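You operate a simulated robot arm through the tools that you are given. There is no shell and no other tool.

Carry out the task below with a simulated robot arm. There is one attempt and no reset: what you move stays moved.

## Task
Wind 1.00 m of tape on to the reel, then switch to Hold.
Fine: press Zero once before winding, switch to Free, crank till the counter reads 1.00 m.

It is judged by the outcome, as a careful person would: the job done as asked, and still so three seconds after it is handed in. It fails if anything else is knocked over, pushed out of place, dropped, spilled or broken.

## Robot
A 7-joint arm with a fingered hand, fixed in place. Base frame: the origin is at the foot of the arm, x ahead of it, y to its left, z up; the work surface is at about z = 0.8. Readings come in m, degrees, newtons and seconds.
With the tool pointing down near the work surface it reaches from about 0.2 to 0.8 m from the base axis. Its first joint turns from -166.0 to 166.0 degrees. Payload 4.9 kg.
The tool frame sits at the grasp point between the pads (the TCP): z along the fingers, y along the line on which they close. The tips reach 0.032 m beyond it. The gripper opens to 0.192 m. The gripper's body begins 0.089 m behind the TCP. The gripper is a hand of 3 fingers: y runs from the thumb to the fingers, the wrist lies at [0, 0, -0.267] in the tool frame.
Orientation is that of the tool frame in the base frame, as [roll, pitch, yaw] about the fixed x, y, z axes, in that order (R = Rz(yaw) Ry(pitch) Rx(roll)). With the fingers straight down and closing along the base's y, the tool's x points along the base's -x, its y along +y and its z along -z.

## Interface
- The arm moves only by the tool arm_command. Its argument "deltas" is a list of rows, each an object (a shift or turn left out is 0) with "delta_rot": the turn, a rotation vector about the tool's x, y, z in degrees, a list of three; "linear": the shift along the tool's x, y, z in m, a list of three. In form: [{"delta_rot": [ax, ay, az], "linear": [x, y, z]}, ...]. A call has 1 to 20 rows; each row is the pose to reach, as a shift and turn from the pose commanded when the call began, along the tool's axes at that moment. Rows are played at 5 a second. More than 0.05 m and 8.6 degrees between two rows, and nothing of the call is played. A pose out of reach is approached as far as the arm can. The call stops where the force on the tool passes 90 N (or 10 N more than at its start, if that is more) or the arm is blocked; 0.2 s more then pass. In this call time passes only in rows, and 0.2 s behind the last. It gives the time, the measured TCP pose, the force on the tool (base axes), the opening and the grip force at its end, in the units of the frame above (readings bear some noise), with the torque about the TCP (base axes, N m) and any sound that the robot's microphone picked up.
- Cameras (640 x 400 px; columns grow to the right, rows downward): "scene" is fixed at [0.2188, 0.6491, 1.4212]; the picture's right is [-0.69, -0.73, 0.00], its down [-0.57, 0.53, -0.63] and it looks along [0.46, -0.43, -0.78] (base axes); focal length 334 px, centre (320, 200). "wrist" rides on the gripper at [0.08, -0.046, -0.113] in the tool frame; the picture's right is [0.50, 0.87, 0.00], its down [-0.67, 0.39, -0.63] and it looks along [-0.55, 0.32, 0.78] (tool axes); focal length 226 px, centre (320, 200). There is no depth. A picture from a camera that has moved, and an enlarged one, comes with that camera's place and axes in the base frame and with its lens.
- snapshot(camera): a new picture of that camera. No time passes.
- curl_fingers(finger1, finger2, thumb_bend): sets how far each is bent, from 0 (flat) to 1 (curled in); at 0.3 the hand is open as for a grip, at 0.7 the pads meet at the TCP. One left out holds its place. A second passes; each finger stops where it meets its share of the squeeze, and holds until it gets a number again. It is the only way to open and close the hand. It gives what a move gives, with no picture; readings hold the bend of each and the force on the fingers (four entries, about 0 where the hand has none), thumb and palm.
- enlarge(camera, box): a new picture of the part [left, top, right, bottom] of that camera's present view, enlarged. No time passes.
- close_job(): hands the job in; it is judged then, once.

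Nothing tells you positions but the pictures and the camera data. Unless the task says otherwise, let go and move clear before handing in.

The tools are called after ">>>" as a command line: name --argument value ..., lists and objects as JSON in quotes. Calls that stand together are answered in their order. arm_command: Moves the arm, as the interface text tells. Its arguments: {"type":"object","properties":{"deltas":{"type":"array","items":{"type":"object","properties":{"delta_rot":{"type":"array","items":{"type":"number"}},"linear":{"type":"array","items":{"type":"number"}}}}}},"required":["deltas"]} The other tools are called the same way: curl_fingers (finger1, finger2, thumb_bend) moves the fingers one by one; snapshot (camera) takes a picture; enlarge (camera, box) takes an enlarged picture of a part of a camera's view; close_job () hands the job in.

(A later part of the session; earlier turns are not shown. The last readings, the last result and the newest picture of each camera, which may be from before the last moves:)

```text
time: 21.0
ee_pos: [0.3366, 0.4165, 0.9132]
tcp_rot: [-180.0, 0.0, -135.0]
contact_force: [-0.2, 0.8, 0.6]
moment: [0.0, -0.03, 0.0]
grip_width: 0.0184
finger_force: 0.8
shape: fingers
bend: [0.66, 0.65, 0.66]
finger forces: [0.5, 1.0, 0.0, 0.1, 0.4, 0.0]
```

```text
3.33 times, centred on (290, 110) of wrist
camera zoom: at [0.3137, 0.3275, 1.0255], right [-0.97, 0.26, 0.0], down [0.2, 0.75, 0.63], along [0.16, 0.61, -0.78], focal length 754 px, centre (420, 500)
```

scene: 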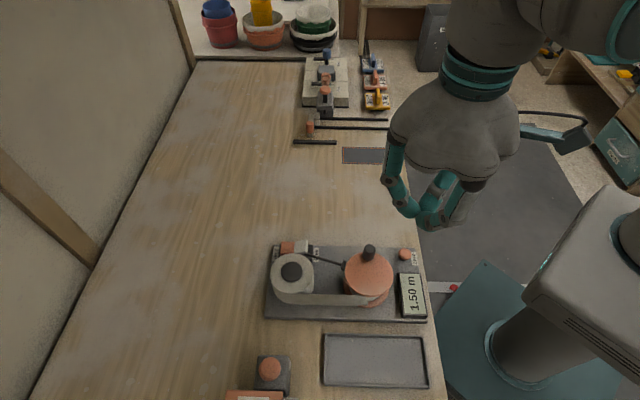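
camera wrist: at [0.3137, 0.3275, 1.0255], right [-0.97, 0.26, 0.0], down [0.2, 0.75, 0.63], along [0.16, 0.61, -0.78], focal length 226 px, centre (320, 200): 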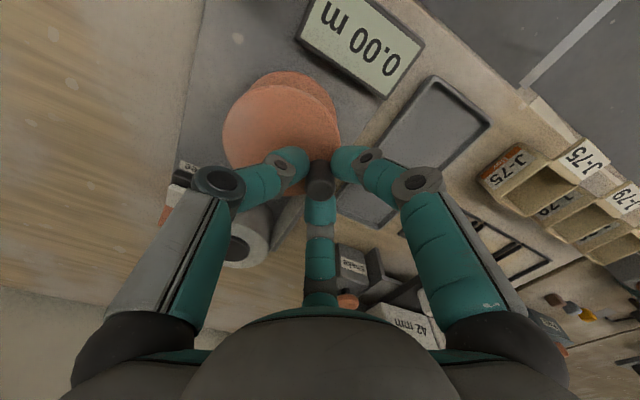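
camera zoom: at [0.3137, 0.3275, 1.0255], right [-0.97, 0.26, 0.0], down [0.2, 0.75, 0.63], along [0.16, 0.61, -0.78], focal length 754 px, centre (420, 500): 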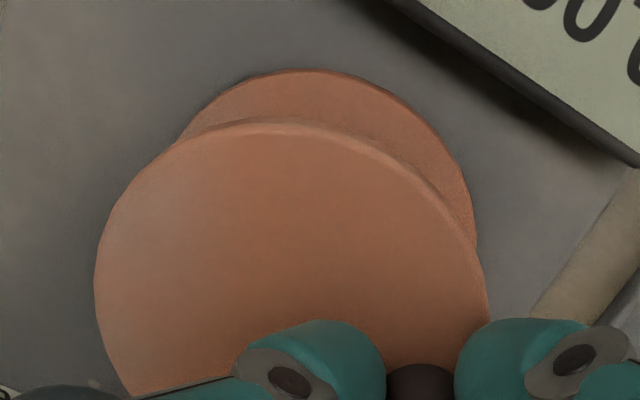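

The tape joins the reel on the side nearest the scene camera, and this direction moves that side away from the supply roll, so it is the winding-on direction. I'll go another quarter turn and check.

>>> arm_command --deltas '[{"linear": [0.0083, -0.0011, 0]}, {"linear": [0.016, -0.0043, 0]}, {"linear": [0.0226, -0.0094, 0]}, {"linear": [0.0277, -0.016, 0]}, {"linear": [0.0309, -0.0237, 0]}, {"linear": [0.032, -0.032, 0]}]'

>>> enlarge --camera "scene" --box '[270, 200, 450, 320]'

>>> snapshot --camera "wrist"

```text
time: 22.4
ee_pos: [0.3367, 0.3716, 0.9139]
tcp_rot: [-180.0, 0.0, -135.0]
contact_force: [0.8, 1.1, -0.3]
moment: [0.05, -0.03, 0.02]
grip_width: 0.0184
finger_force: 1.1
shape: fingers
bend: [0.66, 0.65, 0.66]
finger forces: [0.0, 1.8, 0.1, 0.1, 0.4, 0.0]
```

```text
3.33 times, centred on (360, 260) of scene
camera zoom: at [0.2188, 0.6491, 1.4212], right [-0.69, -0.73, 0.0], down [-0.57, 0.53, -0.63], along [0.46, -0.43, -0.78], focal length 1113 px, centre (187, 0)
```

zoom: 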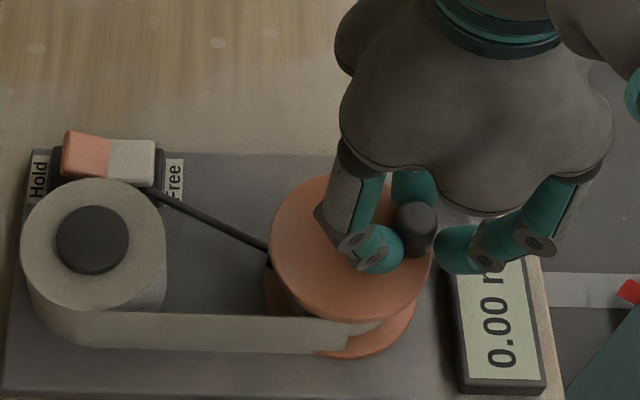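

```text
taken
camera wrist: at [0.3136, 0.2824, 1.0256], right [-0.97, 0.26, 0.0], down [0.2, 0.75, 0.63], along [0.16, 0.61, -0.78], focal length 226 px, centre (320, 200)
```

wrist: 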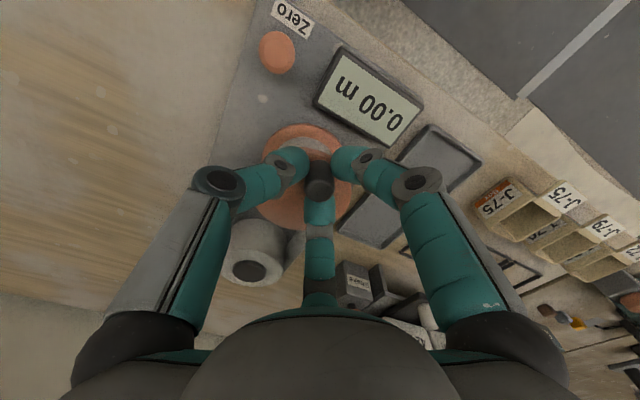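

The counter still reads 0.00 at 270°. I'll complete the full turn, in case it counts whole revolutions.

>>> arm_command --deltas '[{"linear": [-0.0011, -0.0083, 0]}, {"linear": [-0.0043, -0.016, 0]}, {"linear": [-0.0094, -0.0226, 0]}, {"linear": [-0.016, -0.0277, 0]}, {"linear": [-0.0237, -0.0309, 0]}, {"linear": [-0.032, -0.032, 0]}, {"linear": [-0.0403, -0.0309, 0]}]'

>>> enlarge --camera "scene" --box '[270, 200, 450, 320]'

>>> enlarge --camera "wrist" --box '[240, 80, 400, 220]'

```text
time: 24.0
ee_pos: [0.3866, 0.3779, 0.9126]
tcp_rot: [180.0, -0.1, -135.0]
contact_force: [-0.7, -0.2, -0.3]
moment: [-0.02, 0.0, -0.02]
grip_width: 0.0187
finger_force: 0.6
shape: fingers
bend: [0.66, 0.65, 0.66]
finger forces: [0.5, 0.6, 0.0, 0.0, 0.8, 0.1]
```

```text
3.33 times, centred on (360, 260) of scene
camera zoom: at [0.2188, 0.6491, 1.4212], right [-0.69, -0.73, 0.0], down [-0.57, 0.53, -0.63], along [0.46, -0.43, -0.78], focal length 1113 px, centre (187, 0)
```

zoom: 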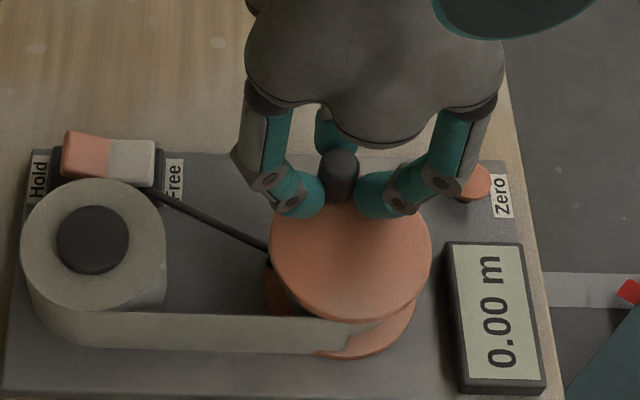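

```text
2.86 times, centred on (320, 150) of wrist
camera zoom: at [0.3639, 0.2891, 1.0257], right [-0.97, 0.26, 0.0], down [0.2, 0.75, 0.63], along [0.16, 0.61, -0.78], focal length 646 px, centre (320, 343)
```

zoom: 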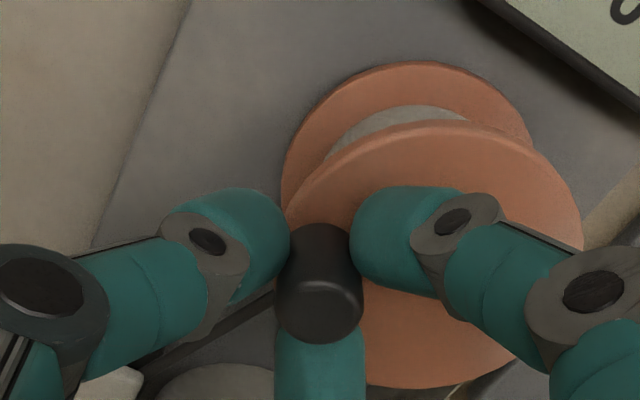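

A full counter-clockwise turn left the counter at 0.00, with almost no resistance. The counter may clamp at zero on reverse motion, so I'll test a quarter turn the other way.

>>> arm_command --deltas '[{"linear": [0.0083, -0.0011, 0]}, {"linear": [0.0166, 0, 0]}, {"linear": [0.0243, 0.0032, 0]}, {"linear": [0.0309, 0.0083, 0]}, {"linear": [0.036, 0.0149, 0]}, {"linear": [0.0392, 0.0226, 0]}, {"linear": [0.0403, 0.0309, 0]}]'

>>> enlarge --camera "scene" --box '[270, 200, 450, 320]'

>>> snapshot --camera "wrist"

```text
time: 25.6
ee_pos: [0.3373, 0.372, 0.9127]
tcp_rot: [180.0, 0.0, -135.0]
contact_force: [1.4, 1.0, -0.3]
moment: [0.03, -0.04, 0.02]
grip_width: 0.0186
finger_force: 1.3
shape: fingers
bend: [0.66, 0.65, 0.66]
finger forces: [0.1, 1.6, 0.1, 0.1, 0.7, 0.0]
```

```text
3.33 times, centred on (360, 260) of scene
camera zoom: at [0.2188, 0.6491, 1.4212], right [-0.69, -0.73, 0.0], down [-0.57, 0.53, -0.63], along [0.46, -0.43, -0.78], focal length 1113 px, centre (187, 0)
```

zoom: 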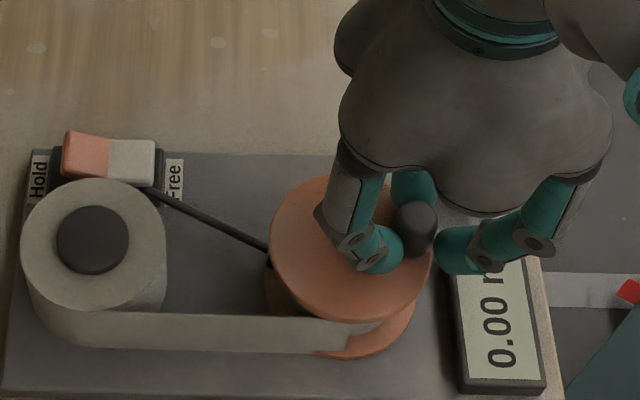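

```text
taken
camera wrist: at [0.3137, 0.2826, 1.0254], right [-0.97, 0.26, 0.0], down [0.2, 0.75, 0.63], along [0.16, 0.61, -0.78], focal length 226 px, centre (320, 200)
```

wrist: 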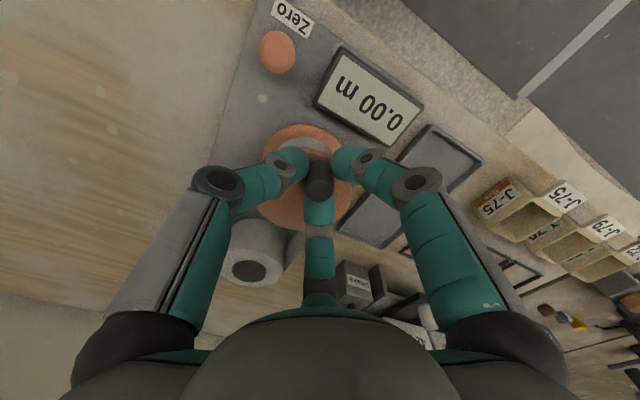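

The counter still reads 0.00, but I'm still net counter-clockwise of where I zeroed it, so a hidden negative count is possible. I'll make one full clockwise turn to end net clockwise and see whether it counts.

>>> arm_command --deltas '[{"linear": [-0.0019, 0.0109, 0]}, {"linear": [-0.0075, 0.0206, 0]}, {"linear": [-0.016, 0.0277, 0]}, {"linear": [-0.0264, 0.0315, 0]}, {"linear": [-0.0376, 0.0315, 0]}, {"linear": [-0.048, 0.0277, 0]}, {"linear": [-0.0565, 0.0206, 0]}, {"linear": [-0.0621, 0.0109, 0]}, {"linear": [-0.064, 0, 0]}, {"linear": [-0.0621, -0.0109, 0]}, {"linear": [-0.0565, -0.0206, 0]}, {"linear": [-0.048, -0.0277, 0]}, {"linear": [-0.0376, -0.0315, 0]}, {"linear": [-0.0264, -0.0315, 0]}, {"linear": [-0.016, -0.0277, 0]}, {"linear": [-0.0075, -0.0206, 0]}, {"linear": [-0.0019, -0.0109, 0]}, {"linear": [0, 0, 0]}]'

>>> enlarge --camera "scene" --box '[270, 200, 450, 320]'

>>> snapshot --camera "wrist"

```text
time: 29.4
ee_pos: [0.3371, 0.3712, 0.9119]
tcp_rot: [179.9, 0.0, -135.0]
contact_force: [1.1, 1.0, 0.2]
moment: [0.03, -0.04, -0.03]
grip_width: 0.0184
finger_force: 1.0
shape: fingers
bend: [0.66, 0.65, 0.66]
finger forces: [0.0, 1.5, 0.1, 0.0, 0.6, 0.0]
```

```text
3.33 times, centred on (360, 260) of scene
camera zoom: at [0.2188, 0.6491, 1.4212], right [-0.69, -0.73, 0.0], down [-0.57, 0.53, -0.63], along [0.46, -0.43, -0.78], focal length 1113 px, centre (187, 0)
```

zoom: 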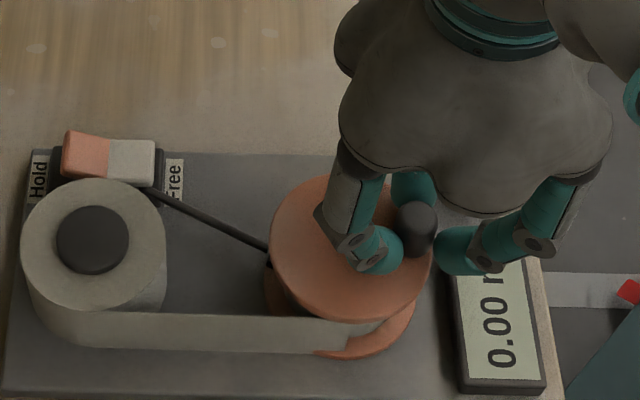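

```text
taken
camera wrist: at [0.3135, 0.2827, 1.0251], right [-0.97, 0.26, 0.0], down [0.2, 0.75, 0.63], along [0.16, 0.61, -0.78], focal length 226 px, centre (320, 200)
```

wrist: 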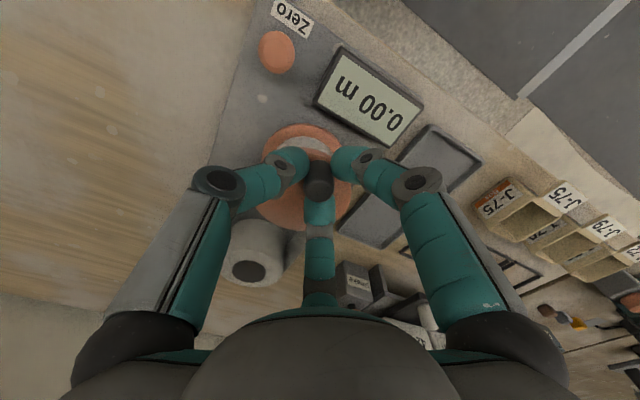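

The counter shows 0.00 either way, with both tests covering about a turn or less. Since physical winding-on is counter-clockwise, I'll do more full turns that way, checking after each, in case there is slack or a coarse count.

>>> arm_command --deltas '[{"linear": [-0.0019, -0.0109, 0]}, {"linear": [-0.0075, -0.0206, 0]}, {"linear": [-0.016, -0.0277, 0]}, {"linear": [-0.0264, -0.0315, 0]}, {"linear": [-0.0376, -0.0315, 0]}, {"linear": [-0.048, -0.0277, 0]}, {"linear": [-0.0565, -0.0206, 0]}, {"linear": [-0.0621, -0.0109, 0]}, {"linear": [-0.064, 0, 0]}, {"linear": [-0.0621, 0.0109, 0]}, {"linear": [-0.0565, 0.0206, 0]}, {"linear": [-0.048, 0.0277, 0]}, {"linear": [-0.0376, 0.0315, 0]}, {"linear": [-0.0264, 0.0315, 0]}, {"linear": [-0.016, 0.0277, 0]}, {"linear": [-0.0075, 0.0206, 0]}, {"linear": [-0.0019, 0.0109, 0]}, {"linear": [0, 0, 0]}]'

>>> snapshot --camera "wrist"

>>> enlarge --camera "wrist" --box '[220, 0, 440, 160]'

```text
time: 33.2
ee_pos: [0.337, 0.3714, 0.9124]
tcp_rot: [180.0, 0.0, -135.0]
contact_force: [1.5, 1.5, 1.1]
moment: [0.04, -0.01, 0.01]
grip_width: 0.0186
finger_force: 1.4
shape: fingers
bend: [0.66, 0.65, 0.66]
finger forces: [0.1, 1.7, 0.0, 0.0, 0.5, 0.1]
```

```text
taken
camera wrist: at [0.3144, 0.2822, 1.0253], right [-0.97, 0.26, 0.0], down [0.2, 0.75, 0.63], along [0.16, 0.61, -0.78], focal length 226 px, centre (320, 200)
```

wrist: 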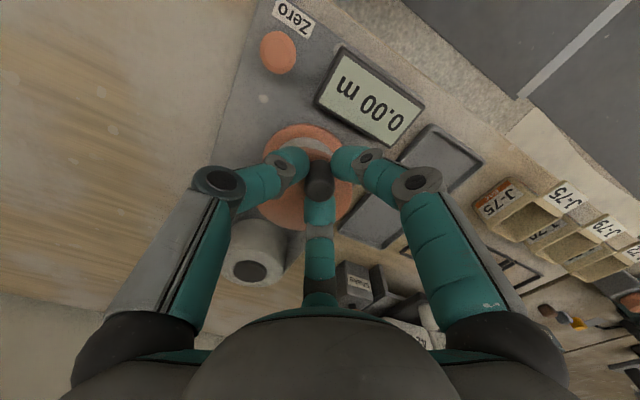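

```text
2.50 times, centred on (330, 80) of wrist
camera zoom: at [0.3144, 0.2822, 1.0253], right [-0.97, 0.26, 0.0], down [0.2, 0.75, 0.63], along [0.16, 0.61, -0.78], focal length 565 px, centre (295, 500)
```

zoom: 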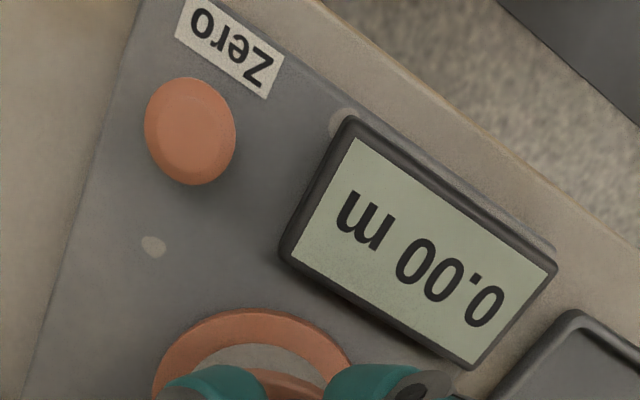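

The count is still 0.00, so something else is preventing it. I'll look closely at the brake arm, its pad and the switch.

>>> enlarge --camera "scene" --box '[310, 245, 390, 310]'

>>> enlarge --camera "scene" --box '[270, 230, 350, 280]'

>>> enlarge --camera "wrist" --box '[200, 110, 360, 300]'

```text
6.15 times, centred on (350, 278) of scene
camera zoom: at [0.2188, 0.6491, 1.4212], right [-0.69, -0.73, 0.0], down [-0.57, 0.53, -0.63], along [0.46, -0.43, -0.78], focal length 2054 px, centre (135, -277)
```

zoom: 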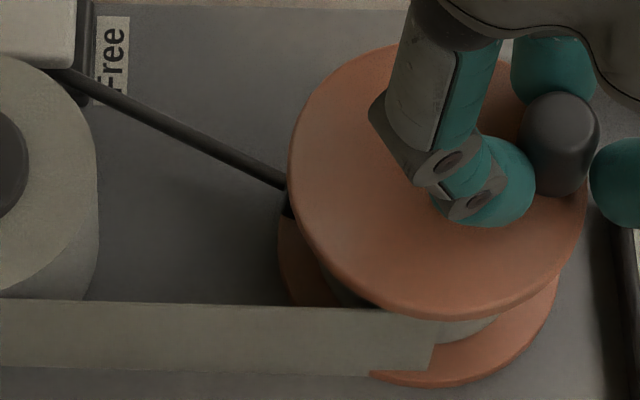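

```text
8.00 times, centred on (310, 255) of scene
camera zoom: at [0.2188, 0.6491, 1.4212], right [-0.69, -0.73, 0.0], down [-0.57, 0.53, -0.63], along [0.46, -0.43, -0.78], focal length 2671 px, centre (400, -240)
```

zoom: 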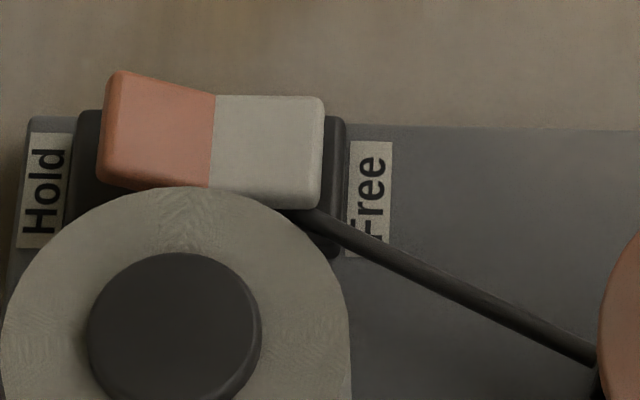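

```text
2.11 times, centred on (280, 205) of wrist
camera zoom: at [0.3144, 0.2822, 1.0253], right [-0.97, 0.26, 0.0], down [0.2, 0.75, 0.63], along [0.16, 0.61, -0.78], focal length 476 px, centre (404, 190)
```

zoom: 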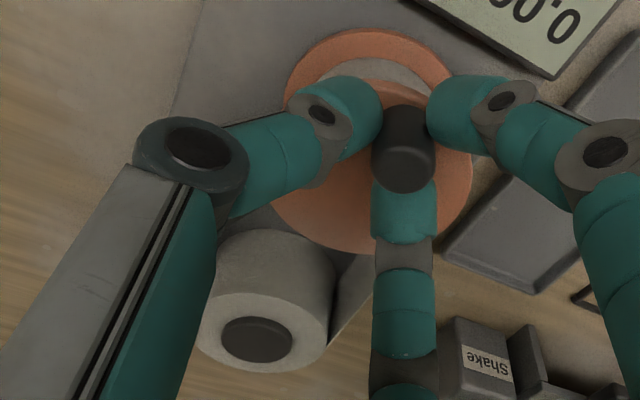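

With the Free-labelled end down, the brake shoe is actually swung down onto the reel at z ≈ 0.82. Before, it stood clear at z ≈ 0.87. That suggests the present position is really the braked one, so I'll release the knob and test the other switch position.

>>> arm_command --deltas '[{"linear": [0, 0, -0.004]}, {"linear": [0, 0, -0.004]}]'

>>> curl_fingers --finger1 0.61 --finger2 0.61 --thumb_bend 0.61

>>> arm_command --deltas '[{"linear": [0, 0, -0.02]}, {"linear": [0, 0, -0.04]}, {"linear": [0, 0, -0.06]}, {"linear": [0, 0, -0.06]}]'

>>> curl_fingers --finger1 0.7 --finger2 0.7 --thumb_bend 0.7

>>> snapshot --camera "wrist"

>>> snapshot --camera "scene"

```text
time: 33.8
ee_pos: [0.3363, 0.3719, 0.9162]
tcp_rot: [180.0, 0.1, -135.1]
contact_force: [0.2, -0.1, -1.4]
moment: [-0.01, -0.01, -0.01]
grip_width: 0.0186
finger_force: 0.4
shape: fingers
bend: [0.66, 0.65, 0.66]
finger forces: [0.0, 1.1, 0.0, 0.0, 0.7, 0.1]
```

```text
time: 34.8
ee_pos: [0.3362, 0.3714, 0.9158]
tcp_rot: [180.0, 0.0, -135.0]
contact_force: [0.6, 0.5, 0.6]
moment: [0.02, -0.03, -0.02]
grip_width: 0.0371
finger_force: 0.1
shape: fingers
bend: [0.61, 0.61, 0.61]
finger forces: [0.1, 0.0, 0.1, 0.0, 0.1, 0.0]
```

```text
time: 35.8
ee_pos: [0.3373, 0.3707, 0.977]
tcp_rot: [180.0, 0.0, -135.1]
contact_force: [-0.4, 0.9, 0.2]
moment: [0.04, 0.01, 0.0]
grip_width: 0.037
finger_force: 0.1
shape: fingers
bend: [0.61, 0.61, 0.61]
finger forces: [0.0, 0.0, 0.0, 0.0, 0.0, 0.0]
```

```text
time: 36.8
ee_pos: [0.3366, 0.372, 0.9782]
tcp_rot: [-180.0, -0.1, -135.1]
contact_force: [0.1, 0.0, 0.7]
moment: [-0.02, 0.0, 0.0]
grip_width: 0.0034
finger_force: 0.1
shape: fingers
bend: [0.69, 0.69, 0.7]
finger forces: [0.0, 0.0, 0.1, 0.0, 0.0, 0.1]
```

```text
taken
camera wrist: at [0.3141, 0.2825, 1.0898], right [-0.97, 0.26, 0.0], down [0.2, 0.75, 0.63], along [0.16, 0.61, -0.78], focal length 226 px, centre (320, 200)
```

wrist: 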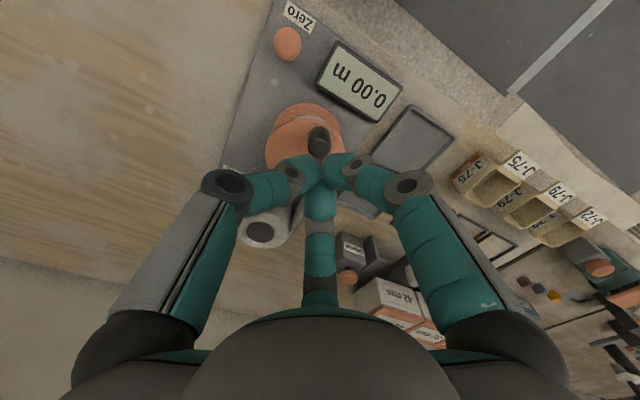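

```text
taken
```

scene: 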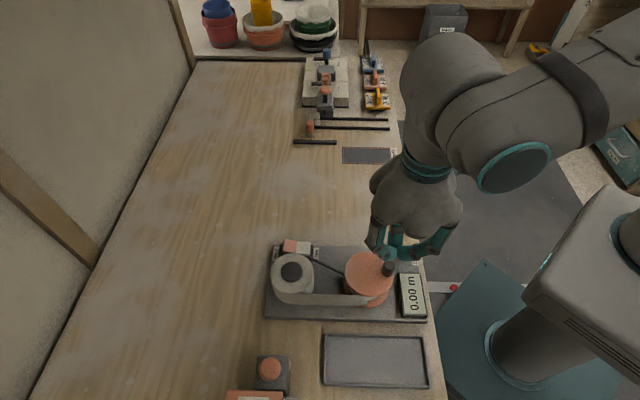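

I released cleanly and the counter is still at 0.00. Now I'll move above the raised orange end of the rocker.

>>> arm_command --deltas '[{"linear": [-0.0378, -0.014, 0]}, {"linear": [-0.0755, -0.028, 0]}, {"linear": [-0.1133, -0.042, 0]}, {"linear": [-0.151, -0.056, 0]}, {"linear": [-0.1888, -0.0699, 0]}, {"linear": [-0.1888, -0.0699, 0.04]}, {"linear": [-0.1888, -0.0699, 0.08]}, {"linear": [-0.1888, -0.0699, 0.085]}, {"linear": [-0.1888, -0.0699, 0.085]}]'

>>> enlarge --camera "scene" --box '[240, 190, 360, 280]'

>>> enlarge --camera "wrist" --box '[240, 80, 400, 200]'

```text
time: 38.8
ee_pos: [0.5187, 0.4549, 0.8921]
tcp_rot: [-179.9, 0.0, -134.9]
contact_force: [0.4, -0.2, 0.1]
moment: [0.0, -0.01, -0.02]
grip_width: 0.0036
finger_force: 0.0
shape: fingers
bend: [0.7, 0.7, 0.7]
finger forces: [0.1, 0.0, 0.1, 0.0, 0.0, 0.0]
```

```text
4.44 times, centred on (300, 235) of scene
camera zoom: at [0.2188, 0.6491, 1.4212], right [-0.69, -0.73, 0.0], down [-0.57, 0.53, -0.63], along [0.46, -0.43, -0.78], focal length 1484 px, centre (409, 44)
```

zoom: 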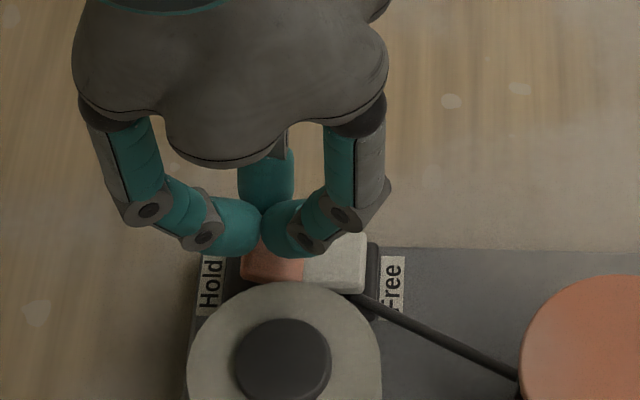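

```text
3.33 times, centred on (320, 140) of wrist
camera zoom: at [0.4964, 0.3667, 1.0039], right [-0.97, 0.26, 0.0], down [0.2, 0.75, 0.63], along [0.16, 0.61, -0.78], focal length 754 px, centre (320, 400)
```

zoom: 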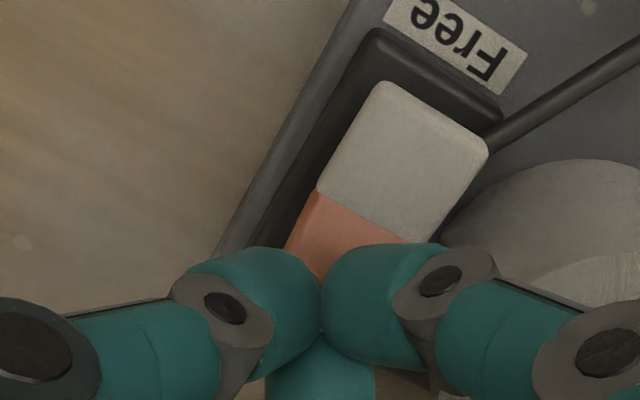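

The cluster is over the orange half, mirroring the press that worked before. I'll press down gently.

>>> arm_command --deltas '[{"linear": [0.001, 0, 0.004]}, {"linear": [0.001, 0, 0.009]}, {"linear": [0.001, 0, 0.012]}, {"linear": [0.001, 0, 0.014]}]'

>>> enlarge --camera "scene" --box '[260, 215, 440, 325]'

```text
time: 39.8
ee_pos: [0.52, 0.4549, 0.8768]
tcp_rot: [-179.9, -0.1, -135.0]
contact_force: [-0.5, -0.5, 1.3]
moment: [0.0, 0.02, 0.01]
grip_width: 0.0034
finger_force: 0.1
shape: fingers
bend: [0.7, 0.7, 0.7]
finger forces: [0.1, 0.0, 0.0, 0.0, 0.0, 0.1]
```

```text
3.56 times, centred on (350, 270) of scene
camera zoom: at [0.2188, 0.6491, 1.4212], right [-0.69, -0.73, 0.0], down [-0.57, 0.53, -0.63], along [0.46, -0.43, -0.78], focal length 1187 px, centre (213, -49)
```

zoom: 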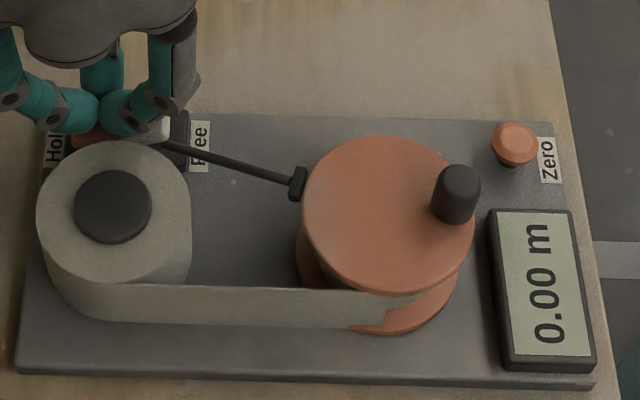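

The switch flipped back, and the brake shoe is lifted off the reel again. I'll return to the knob, re-grip, and test whether it counts in this position.

>>> arm_command --deltas '[{"linear": [0, 0, -0.04]}, {"linear": [0, 0, -0.08]}, {"linear": [0, 0, -0.099]}, {"linear": [0.0376, 0.014, -0.099]}, {"linear": [0.0752, 0.028, -0.099]}, {"linear": [0.1128, 0.042, -0.099]}, {"linear": [0.15, 0.056, -0.099]}, {"linear": [0.1878, 0.0699, -0.099]}, {"linear": [0.1878, 0.0699, -0.099]}]'

>>> curl_fingers --finger1 0.6 --finger2 0.6 --thumb_bend 0.6

>>> snapshot --camera "wrist"

>>> enlarge --camera "scene" --box '[310, 200, 450, 320]'

```text
time: 41.8
ee_pos: [0.3361, 0.3724, 0.9764]
tcp_rot: [179.9, 0.0, -135.1]
contact_force: [-0.7, -0.5, 0.6]
moment: [0.03, 0.0, -0.03]
grip_width: 0.0035
finger_force: 0.0
shape: fingers
bend: [0.7, 0.7, 0.7]
finger forces: [0.0, 0.0, 0.1, 0.0, 0.1, 0.0]
```

```text
time: 42.8
ee_pos: [0.3365, 0.3728, 0.9762]
tcp_rot: [-180.0, -0.1, -135.1]
contact_force: [-0.1, 0.1, 0.2]
moment: [0.0, 0.0, 0.04]
grip_width: 0.0415
finger_force: 0.0
shape: fingers
bend: [0.6, 0.6, 0.6]
finger forces: [0.0, 0.1, 0.1, 0.0, 0.0, 0.0]
```

```text
taken
camera wrist: at [0.3138, 0.2837, 1.0896], right [-0.97, 0.26, 0.0], down [0.2, 0.75, 0.63], along [0.16, 0.61, -0.78], focal length 226 px, centre (320, 200)
```

wrist: 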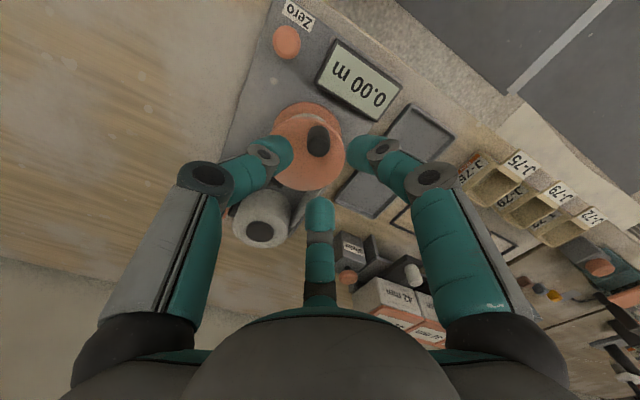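

```text
3.33 times, centred on (380, 260) of scene
camera zoom: at [0.2188, 0.6491, 1.4212], right [-0.69, -0.73, 0.0], down [-0.57, 0.53, -0.63], along [0.46, -0.43, -0.78], focal length 1113 px, centre (120, 0)
```

zoom: 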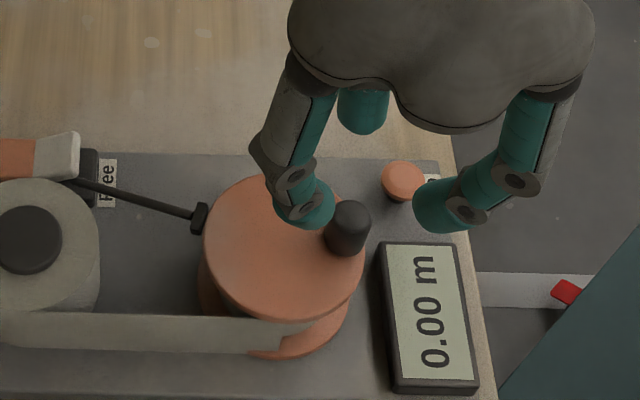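

The knob is within the fingers. I'll lower and close gently.

>>> arm_command --deltas '[{"linear": [0, 0, 0.02]}, {"linear": [0, 0, 0.04]}, {"linear": [0, 0, 0.054]}, {"linear": [0, 0, 0.058]}]'

>>> curl_fingers --finger1 0.66 --finger2 0.66 --thumb_bend 0.66

>>> arm_command --deltas '[{"linear": [0, 0, 0.003]}, {"linear": [0, 0, 0.004]}]'

>>> enlarge --camera "wrist" --box '[240, 60, 400, 220]'

```text
time: 43.8
ee_pos: [0.3376, 0.3717, 0.9186]
tcp_rot: [-180.0, 0.0, -135.0]
contact_force: [-1.0, -0.8, 0.2]
moment: [-0.03, -0.04, 0.0]
grip_width: 0.0417
finger_force: 0.0
shape: fingers
bend: [0.6, 0.6, 0.6]
finger forces: [0.0, 0.0, 0.1, 0.0, 0.0, 0.0]
```

```text
time: 44.8
ee_pos: [0.3371, 0.371, 0.9192]
tcp_rot: [-180.0, 0.0, -135.0]
contact_force: [0.5, -0.1, -1.0]
moment: [-0.01, -0.02, 0.0]
grip_width: 0.0188
finger_force: 0.8
shape: fingers
bend: [0.66, 0.65, 0.66]
finger forces: [0.0, 0.8, 0.1, 0.1, 0.5, 0.1]
```

```text
time: 45.4
ee_pos: [0.3368, 0.3708, 0.9149]
tcp_rot: [-179.9, 0.0, -135.0]
contact_force: [0.5, -0.5, 1.5]
moment: [0.01, 0.0, -0.01]
grip_width: 0.0188
finger_force: 1.4
shape: fingers
bend: [0.66, 0.65, 0.66]
finger forces: [0.1, 1.4, 0.1, 0.0, 0.8, 0.1]
```

```text
2.50 times, centred on (320, 140) of wrist
camera zoom: at [0.3141, 0.2828, 1.0276], right [-0.97, 0.26, 0.0], down [0.2, 0.75, 0.63], along [0.16, 0.61, -0.78], focal length 565 px, centre (320, 350)
```

zoom: 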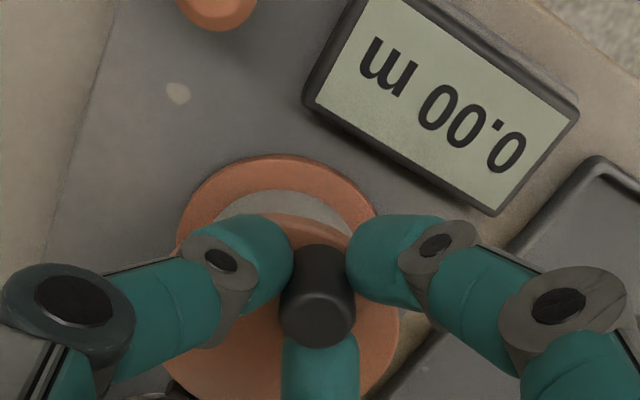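

I've re-gripped the knob. Now a short 40° counter-clockwise arc to test counting and resistance.

>>> arm_command --deltas '[{"linear": [-0.0005, -0.0056, 0]}, {"linear": [-0.0019, -0.0109, 0]}, {"linear": [-0.0043, -0.016, 0]}, {"linear": [-0.0075, -0.0206, 0]}]'

>>> enlarge --camera "wrist" --box '[240, 0, 440, 220]'

>>> enlarge --camera "scene" --box '[270, 200, 450, 320]'

```text
time: 46.4
ee_pos: [0.3574, 0.3619, 0.9135]
tcp_rot: [-179.9, -0.1, -135.0]
contact_force: [0.2, -1.9, -0.3]
moment: [-0.07, -0.01, 0.05]
grip_width: 0.0183
finger_force: 1.1
shape: fingers
bend: [0.65, 0.66, 0.66]
finger forces: [2.4, 0.0, 0.1, 0.1, 0.1, 0.0]
```

```text
1.82 times, centred on (340, 110) of wrist
camera zoom: at [0.3336, 0.2728, 1.027], right [-0.97, 0.26, 0.0], down [0.2, 0.75, 0.63], along [0.16, 0.61, -0.78], focal length 411 px, centre (284, 364)
```

zoom: 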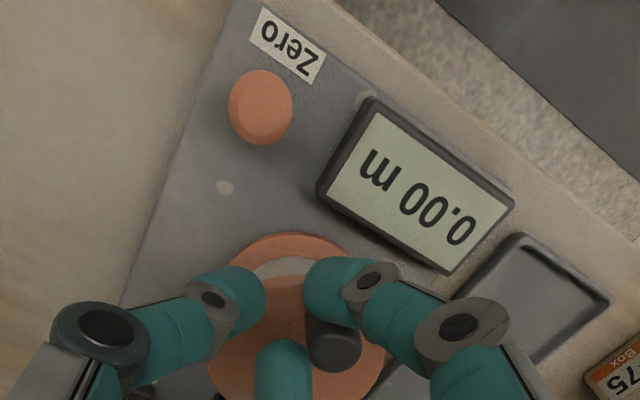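

```text
3.33 times, centred on (360, 260) of scene
camera zoom: at [0.2188, 0.6491, 1.4212], right [-0.69, -0.73, 0.0], down [-0.57, 0.53, -0.63], along [0.46, -0.43, -0.78], focal length 1113 px, centre (187, 0)
```

zoom: 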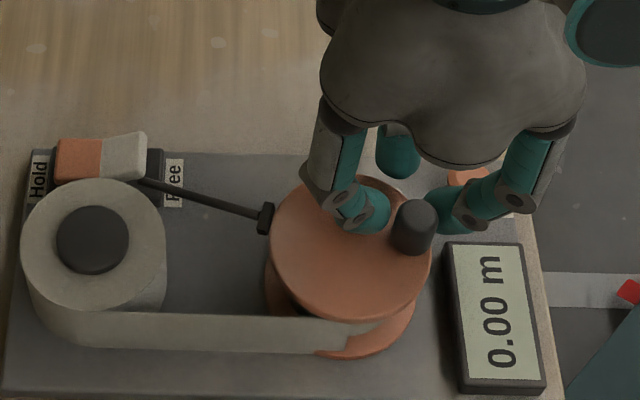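

The reel held firm and the knob slipped from my light grip, so the Hold label is truthful: this position is Hold and the other is Free. I'll lift clear and compare the Zero button with the first picture, in case it is stuck down and keeping the counter at zero.

>>> arm_command --deltas '[{"linear": [0, 0, -0.01]}, {"linear": [0, 0, -0.03]}, {"linear": [0, 0, -0.063]}, {"linear": [-0.04, -0.03, -0.063]}, {"linear": [-0.08, -0.06, -0.063]}, {"linear": [-0.12, -0.09, -0.063]}]'

>>> enlarge --camera "scene" --box '[250, 225, 450, 350]'

>>> enlarge --camera "scene" --box '[375, 235, 435, 275]'

```text
time: 47.8
ee_pos: [0.5043, 0.3851, 0.9786]
tcp_rot: [-180.0, 0.0, -135.0]
contact_force: [1.3, 0.1, 0.8]
moment: [-0.02, 0.02, -0.02]
grip_width: 0.0177
finger_force: 0.0
shape: fingers
bend: [0.66, 0.66, 0.66]
finger forces: [0.0, 0.0, 0.0, 0.0, 0.0, 0.1]
```

```text
3.20 times, centred on (350, 288) of scene
camera zoom: at [0.2188, 0.6491, 1.4212], right [-0.69, -0.73, 0.0], down [-0.57, 0.53, -0.63], along [0.46, -0.43, -0.78], focal length 1068 px, centre (224, -80)
```

zoom: 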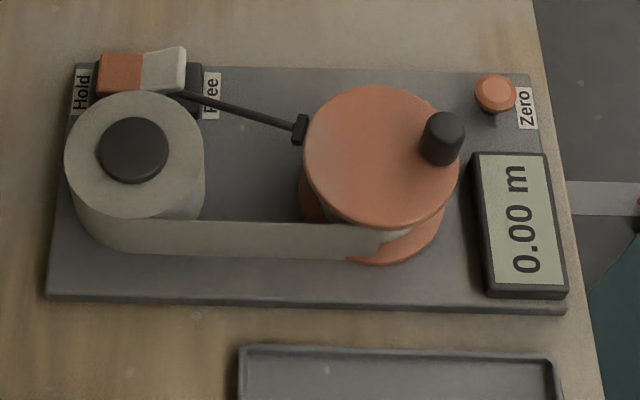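

```text
10.00 times, centred on (405, 255) of scene
camera zoom: at [0.2188, 0.6491, 1.4212], right [-0.69, -0.73, 0.0], down [-0.57, 0.53, -0.63], along [0.46, -0.43, -0.78], focal length 3338 px, centre (-530, -350)
```

zoom: 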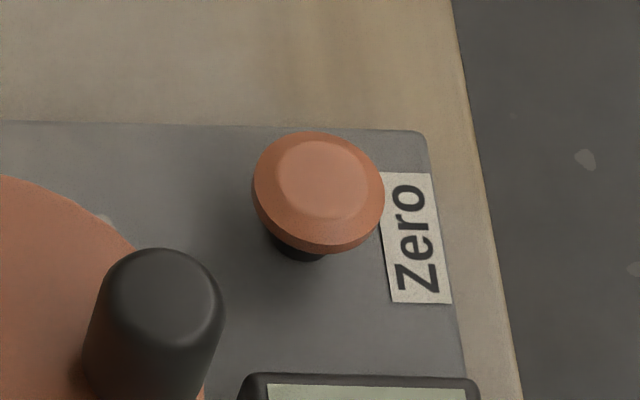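

The Zero button looks identical to the start, so it isn't stuck. I'll switch back to Free and wind several turns continuously, since slack or a coarse count could explain the 0.00 so far.

>>> curl_fingers --finger1 0.7 --finger2 0.7 --thumb_bend 0.7

>>> arm_command --deltas '[{"linear": [-0.016, 0.02, 0]}, {"linear": [-0.0322, 0.0407, 0]}, {"linear": [-0.0322, 0.0407, 0.04]}, {"linear": [-0.0322, 0.0407, 0.075]}, {"linear": [-0.0322, 0.0407, 0.088]}, {"linear": [-0.0322, 0.0407, 0.088]}]'

>>> enlarge --camera "scene" --box '[240, 190, 360, 280]'

```text
time: 48.8
ee_pos: [0.5053, 0.384, 0.978]
tcp_rot: [-179.9, 0.0, -135.1]
contact_force: [-0.1, 0.1, -1.0]
moment: [0.01, 0.01, -0.02]
grip_width: 0.0035
finger_force: 0.1
shape: fingers
bend: [0.69, 0.69, 0.7]
finger forces: [0.1, 0.0, 0.0, 0.1, 0.1, 0.0]
```

```text
time: 50.2
ee_pos: [0.4999, 0.4361, 0.8908]
tcp_rot: [180.0, 0.0, -135.1]
contact_force: [0.1, 0.3, 0.8]
moment: [-0.01, 0.01, 0.0]
grip_width: 0.0034
finger_force: 0.1
shape: fingers
bend: [0.69, 0.69, 0.7]
finger forces: [0.0, 0.0, 0.0, 0.0, 0.0, 0.1]
```

```text
4.44 times, centred on (300, 235) of scene
camera zoom: at [0.2188, 0.6491, 1.4212], right [-0.69, -0.73, 0.0], down [-0.57, 0.53, -0.63], along [0.46, -0.43, -0.78], focal length 1484 px, centre (409, 44)
```

zoom: 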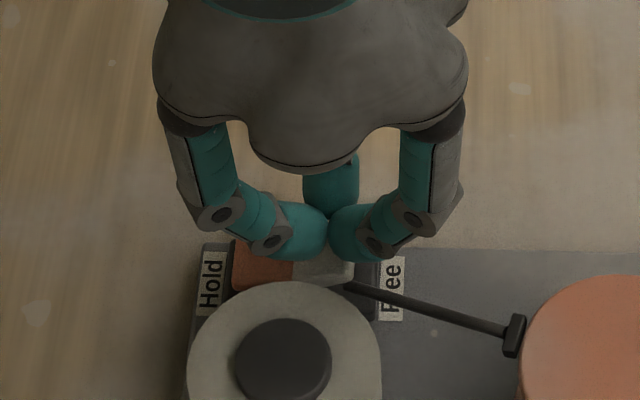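

I'm aligned as before, so I'll press Free.

>>> arm_command --deltas '[{"linear": [0, 0, 0.005]}, {"linear": [0, 0, 0.01]}, {"linear": [0, 0, 0.0135]}, {"linear": [0, 0, -0.03]}, {"linear": [0, 0, -0.07]}, {"linear": [0, 0, -0.088]}]'

>>> enlarge --camera "scene" --box '[250, 225, 450, 350]'

```text
time: 51.6
ee_pos: [0.5008, 0.4357, 0.9801]
tcp_rot: [-179.9, 0.0, -135.1]
contact_force: [-1.0, 0.5, -0.4]
moment: [-0.02, 0.02, 0.0]
grip_width: 0.0033
finger_force: 0.1
shape: fingers
bend: [0.7, 0.69, 0.7]
finger forces: [0.0, 0.1, 0.1, 0.0, 0.0, 0.0]
```

```text
3.20 times, centred on (350, 288) of scene
camera zoom: at [0.2188, 0.6491, 1.4212], right [-0.69, -0.73, 0.0], down [-0.57, 0.53, -0.63], along [0.46, -0.43, -0.78], focal length 1068 px, centre (224, -80)
```

zoom: 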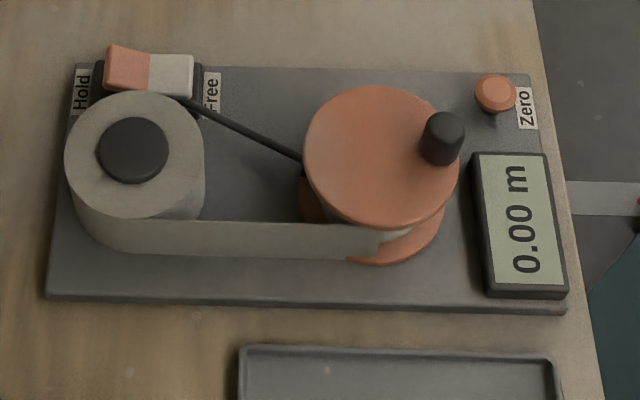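

The switch is on Free again. I'll return over the knob and re-grip it.

>>> arm_command --deltas '[{"linear": [0.04, 0.0175, 0]}, {"linear": [0.08, 0.035, 0]}, {"linear": [0.12, 0.052, 0]}, {"linear": [0.1597, 0.0698, 0]}, {"linear": [0.1597, 0.0698, 0]}]'

>>> curl_fingers --finger1 0.6 --finger2 0.6 --thumb_bend 0.6

>>> arm_command --deltas '[{"linear": [0, 0, 0.02]}, {"linear": [0, 0, 0.04]}, {"linear": [0, 0, 0.054]}, {"linear": [0, 0, 0.058]}]'

>>> curl_fingers --finger1 0.66 --finger2 0.66 --thumb_bend 0.66

>>> enlarge --camera "wrist" --box '[240, 60, 400, 220]'

```text
time: 52.8
ee_pos: [0.3369, 0.3715, 0.9774]
tcp_rot: [180.0, 0.0, -135.0]
contact_force: [0.0, -0.3, -0.5]
moment: [-0.02, 0.01, -0.03]
grip_width: 0.0034
finger_force: 0.1
shape: fingers
bend: [0.7, 0.69, 0.7]
finger forces: [0.1, 0.0, 0.0, 0.0, 0.0, 0.0]
```

```text
time: 53.8
ee_pos: [0.3376, 0.3721, 0.9769]
tcp_rot: [-180.0, 0.0, -135.0]
contact_force: [-0.4, -0.1, 0.3]
moment: [0.01, -0.01, 0.01]
grip_width: 0.0413
finger_force: 0.1
shape: fingers
bend: [0.6, 0.6, 0.6]
finger forces: [0.1, 0.0, 0.1, 0.0, 0.0, 0.0]
```

```text
time: 54.8
ee_pos: [0.3373, 0.3722, 0.9195]
tcp_rot: [179.9, 0.1, -135.1]
contact_force: [0.2, 1.0, -0.2]
moment: [0.06, -0.02, 0.04]
grip_width: 0.0414
finger_force: 0.1
shape: fingers
bend: [0.6, 0.6, 0.6]
finger forces: [0.1, 0.1, 0.0, 0.0, 0.0, 0.0]
```

```text
time: 55.8
ee_pos: [0.3366, 0.3713, 0.9207]
tcp_rot: [180.0, 0.1, -135.1]
contact_force: [0.3, 0.5, -0.9]
moment: [-0.02, 0.01, 0.01]
grip_width: 0.0187
finger_force: 0.9
shape: fingers
bend: [0.66, 0.65, 0.66]
finger forces: [0.0, 1.1, 0.0, 0.0, 0.5, 0.1]
```

```text
2.50 times, centred on (320, 140) of wrist
camera zoom: at [0.3141, 0.2821, 1.0322], right [-0.97, 0.26, 0.0], down [0.2, 0.75, 0.63], along [0.16, 0.61, -0.78], focal length 565 px, centre (320, 350)
```

zoom: 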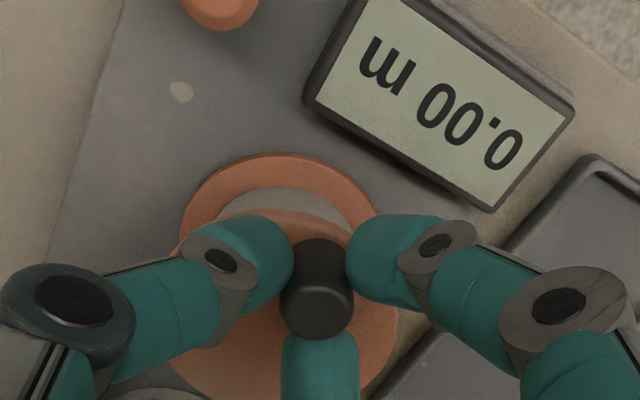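

The grip is good. I'll wind one full turn counter-clockwise, then check.

>>> arm_command --deltas '[{"linear": [0, 0, 0.005]}, {"linear": [-0.0019, -0.0109, 0.006]}, {"linear": [-0.0075, -0.0206, 0.006]}, {"linear": [-0.016, -0.0277, 0.006]}, {"linear": [-0.0264, -0.0315, 0.006]}, {"linear": [-0.0376, -0.0315, 0.006]}, {"linear": [-0.048, -0.0277, 0.006]}, {"linear": [-0.0565, -0.0206, 0.006]}, {"linear": [-0.0621, -0.0109, 0.006]}, {"linear": [-0.064, 0, 0.006]}, {"linear": [-0.0621, 0.0109, 0.006]}, {"linear": [-0.0565, 0.0206, 0.006]}, {"linear": [-0.048, 0.0277, 0.006]}, {"linear": [-0.0376, 0.0315, 0.006]}, {"linear": [-0.0264, 0.0315, 0.006]}, {"linear": [-0.016, 0.0277, 0.006]}, {"linear": [-0.0075, 0.0206, 0.006]}, {"linear": [-0.0019, 0.0109, 0.006]}, {"linear": [0, 0, 0.006]}]'

>>> enlarge --camera "wrist" --box '[220, 0, 440, 220]'

```text
time: 59.8
ee_pos: [0.3367, 0.3727, 0.9138]
tcp_rot: [180.0, -0.1, -135.0]
contact_force: [1.9, 1.8, -0.1]
moment: [0.03, -0.01, 0.01]
grip_width: 0.0183
finger_force: 1.4
shape: fingers
bend: [0.66, 0.65, 0.66]
finger forces: [0.0, 1.8, 0.1, 0.1, 0.5, 0.0]
```

```text
1.82 times, centred on (330, 110) of wrist
camera zoom: at [0.3141, 0.2821, 1.0264], right [-0.97, 0.26, 0.0], down [0.2, 0.75, 0.63], along [0.16, 0.61, -0.78], focal length 411 px, centre (302, 364)
```

zoom: 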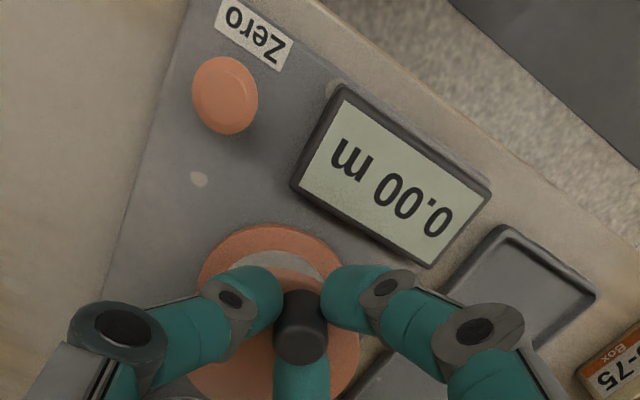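

Two consecutive counter-clockwise turns don't register. I'll now test clockwise over several full turns, checking each one.

>>> arm_command --deltas '[{"linear": [-0.0019, 0.0109, 0]}, {"linear": [-0.0075, 0.0206, 0]}, {"linear": [-0.016, 0.0277, 0]}, {"linear": [-0.0264, 0.0315, 0]}, {"linear": [-0.0376, 0.0315, 0]}, {"linear": [-0.048, 0.0277, 0]}, {"linear": [-0.0565, 0.0206, 0]}, {"linear": [-0.0621, 0.0109, 0]}, {"linear": [-0.064, 0, 0]}, {"linear": [-0.0621, -0.0109, 0]}, {"linear": [-0.0565, -0.0206, 0]}, {"linear": [-0.048, -0.0277, 0]}, {"linear": [-0.0376, -0.0315, 0]}, {"linear": [-0.0264, -0.0315, 0]}, {"linear": [-0.016, -0.0277, 0]}, {"linear": [-0.0075, -0.0206, 0]}, {"linear": [-0.0019, -0.0109, 0]}, {"linear": [0, 0, 0]}]'

>>> enlarge --camera "wrist" --box '[220, 0, 440, 220]'

>>> arm_command --deltas '[{"linear": [-0.0019, 0.0109, 0]}, {"linear": [-0.0075, 0.0206, 0]}, {"linear": [-0.016, 0.0277, 0]}, {"linear": [-0.0264, 0.0315, 0]}, {"linear": [-0.0376, 0.0315, 0]}, {"linear": [-0.048, 0.0277, 0]}, {"linear": [-0.0565, 0.0206, 0]}, {"linear": [-0.0621, 0.0109, 0]}, {"linear": [-0.064, 0, 0]}, {"linear": [-0.0621, -0.0109, 0]}, {"linear": [-0.0565, -0.0206, 0]}, {"linear": [-0.048, -0.0277, 0]}, {"linear": [-0.0376, -0.0315, 0]}, {"linear": [-0.0264, -0.0315, 0]}, {"linear": [-0.016, -0.0277, 0]}, {"linear": [-0.0075, -0.0206, 0]}, {"linear": [-0.0019, -0.0109, 0]}, {"linear": [0, 0, 0]}]'

>>> enlarge --camera "wrist" --box '[220, 0, 440, 220]'

```text
time: 63.6
ee_pos: [0.3373, 0.3712, 0.9157]
tcp_rot: [-179.9, 0.0, -135.0]
contact_force: [0.8, 0.7, -1.1]
moment: [0.02, -0.05, -0.04]
grip_width: 0.0186
finger_force: 1.0
shape: fingers
bend: [0.66, 0.65, 0.66]
finger forces: [0.0, 1.6, 0.1, 0.0, 0.8, 0.0]
```

```text
1.82 times, centred on (330, 110) of wrist
camera zoom: at [0.3135, 0.2821, 1.0267], right [-0.97, 0.26, 0.0], down [0.2, 0.75, 0.63], along [0.16, 0.61, -0.78], focal length 411 px, centre (302, 364)
```

zoom: 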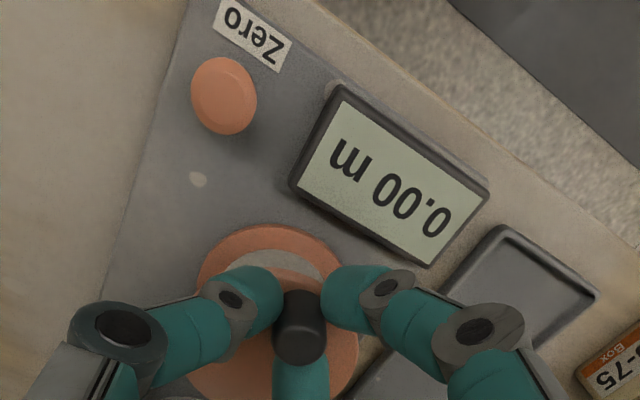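

```text
time: 67.4
ee_pos: [0.3368, 0.3711, 0.9139]
tcp_rot: [179.9, 0.0, -134.9]
contact_force: [2.7, 1.3, 0.8]
moment: [0.05, -0.06, 0.01]
grip_width: 0.0182
finger_force: 1.1
shape: fingers
bend: [0.66, 0.65, 0.66]
finger forces: [0.0, 1.5, 0.1, 0.0, 0.7, 0.0]
```

```text
1.82 times, centred on (330, 110) of wrist
camera zoom: at [0.3136, 0.2827, 1.0263], right [-0.97, 0.26, 0.0], down [0.2, 0.75, 0.63], along [0.16, 0.61, -0.78], focal length 411 px, centre (302, 364)
```

zoom: 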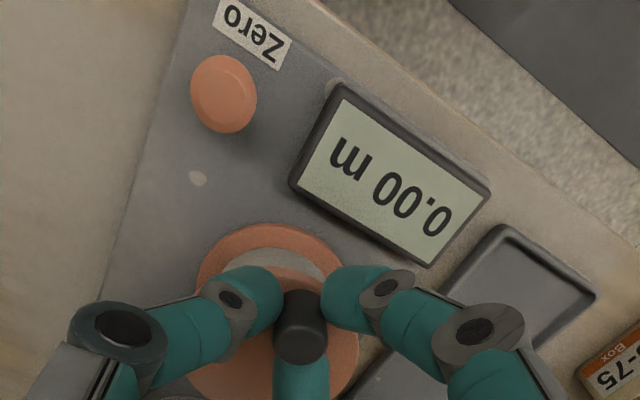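

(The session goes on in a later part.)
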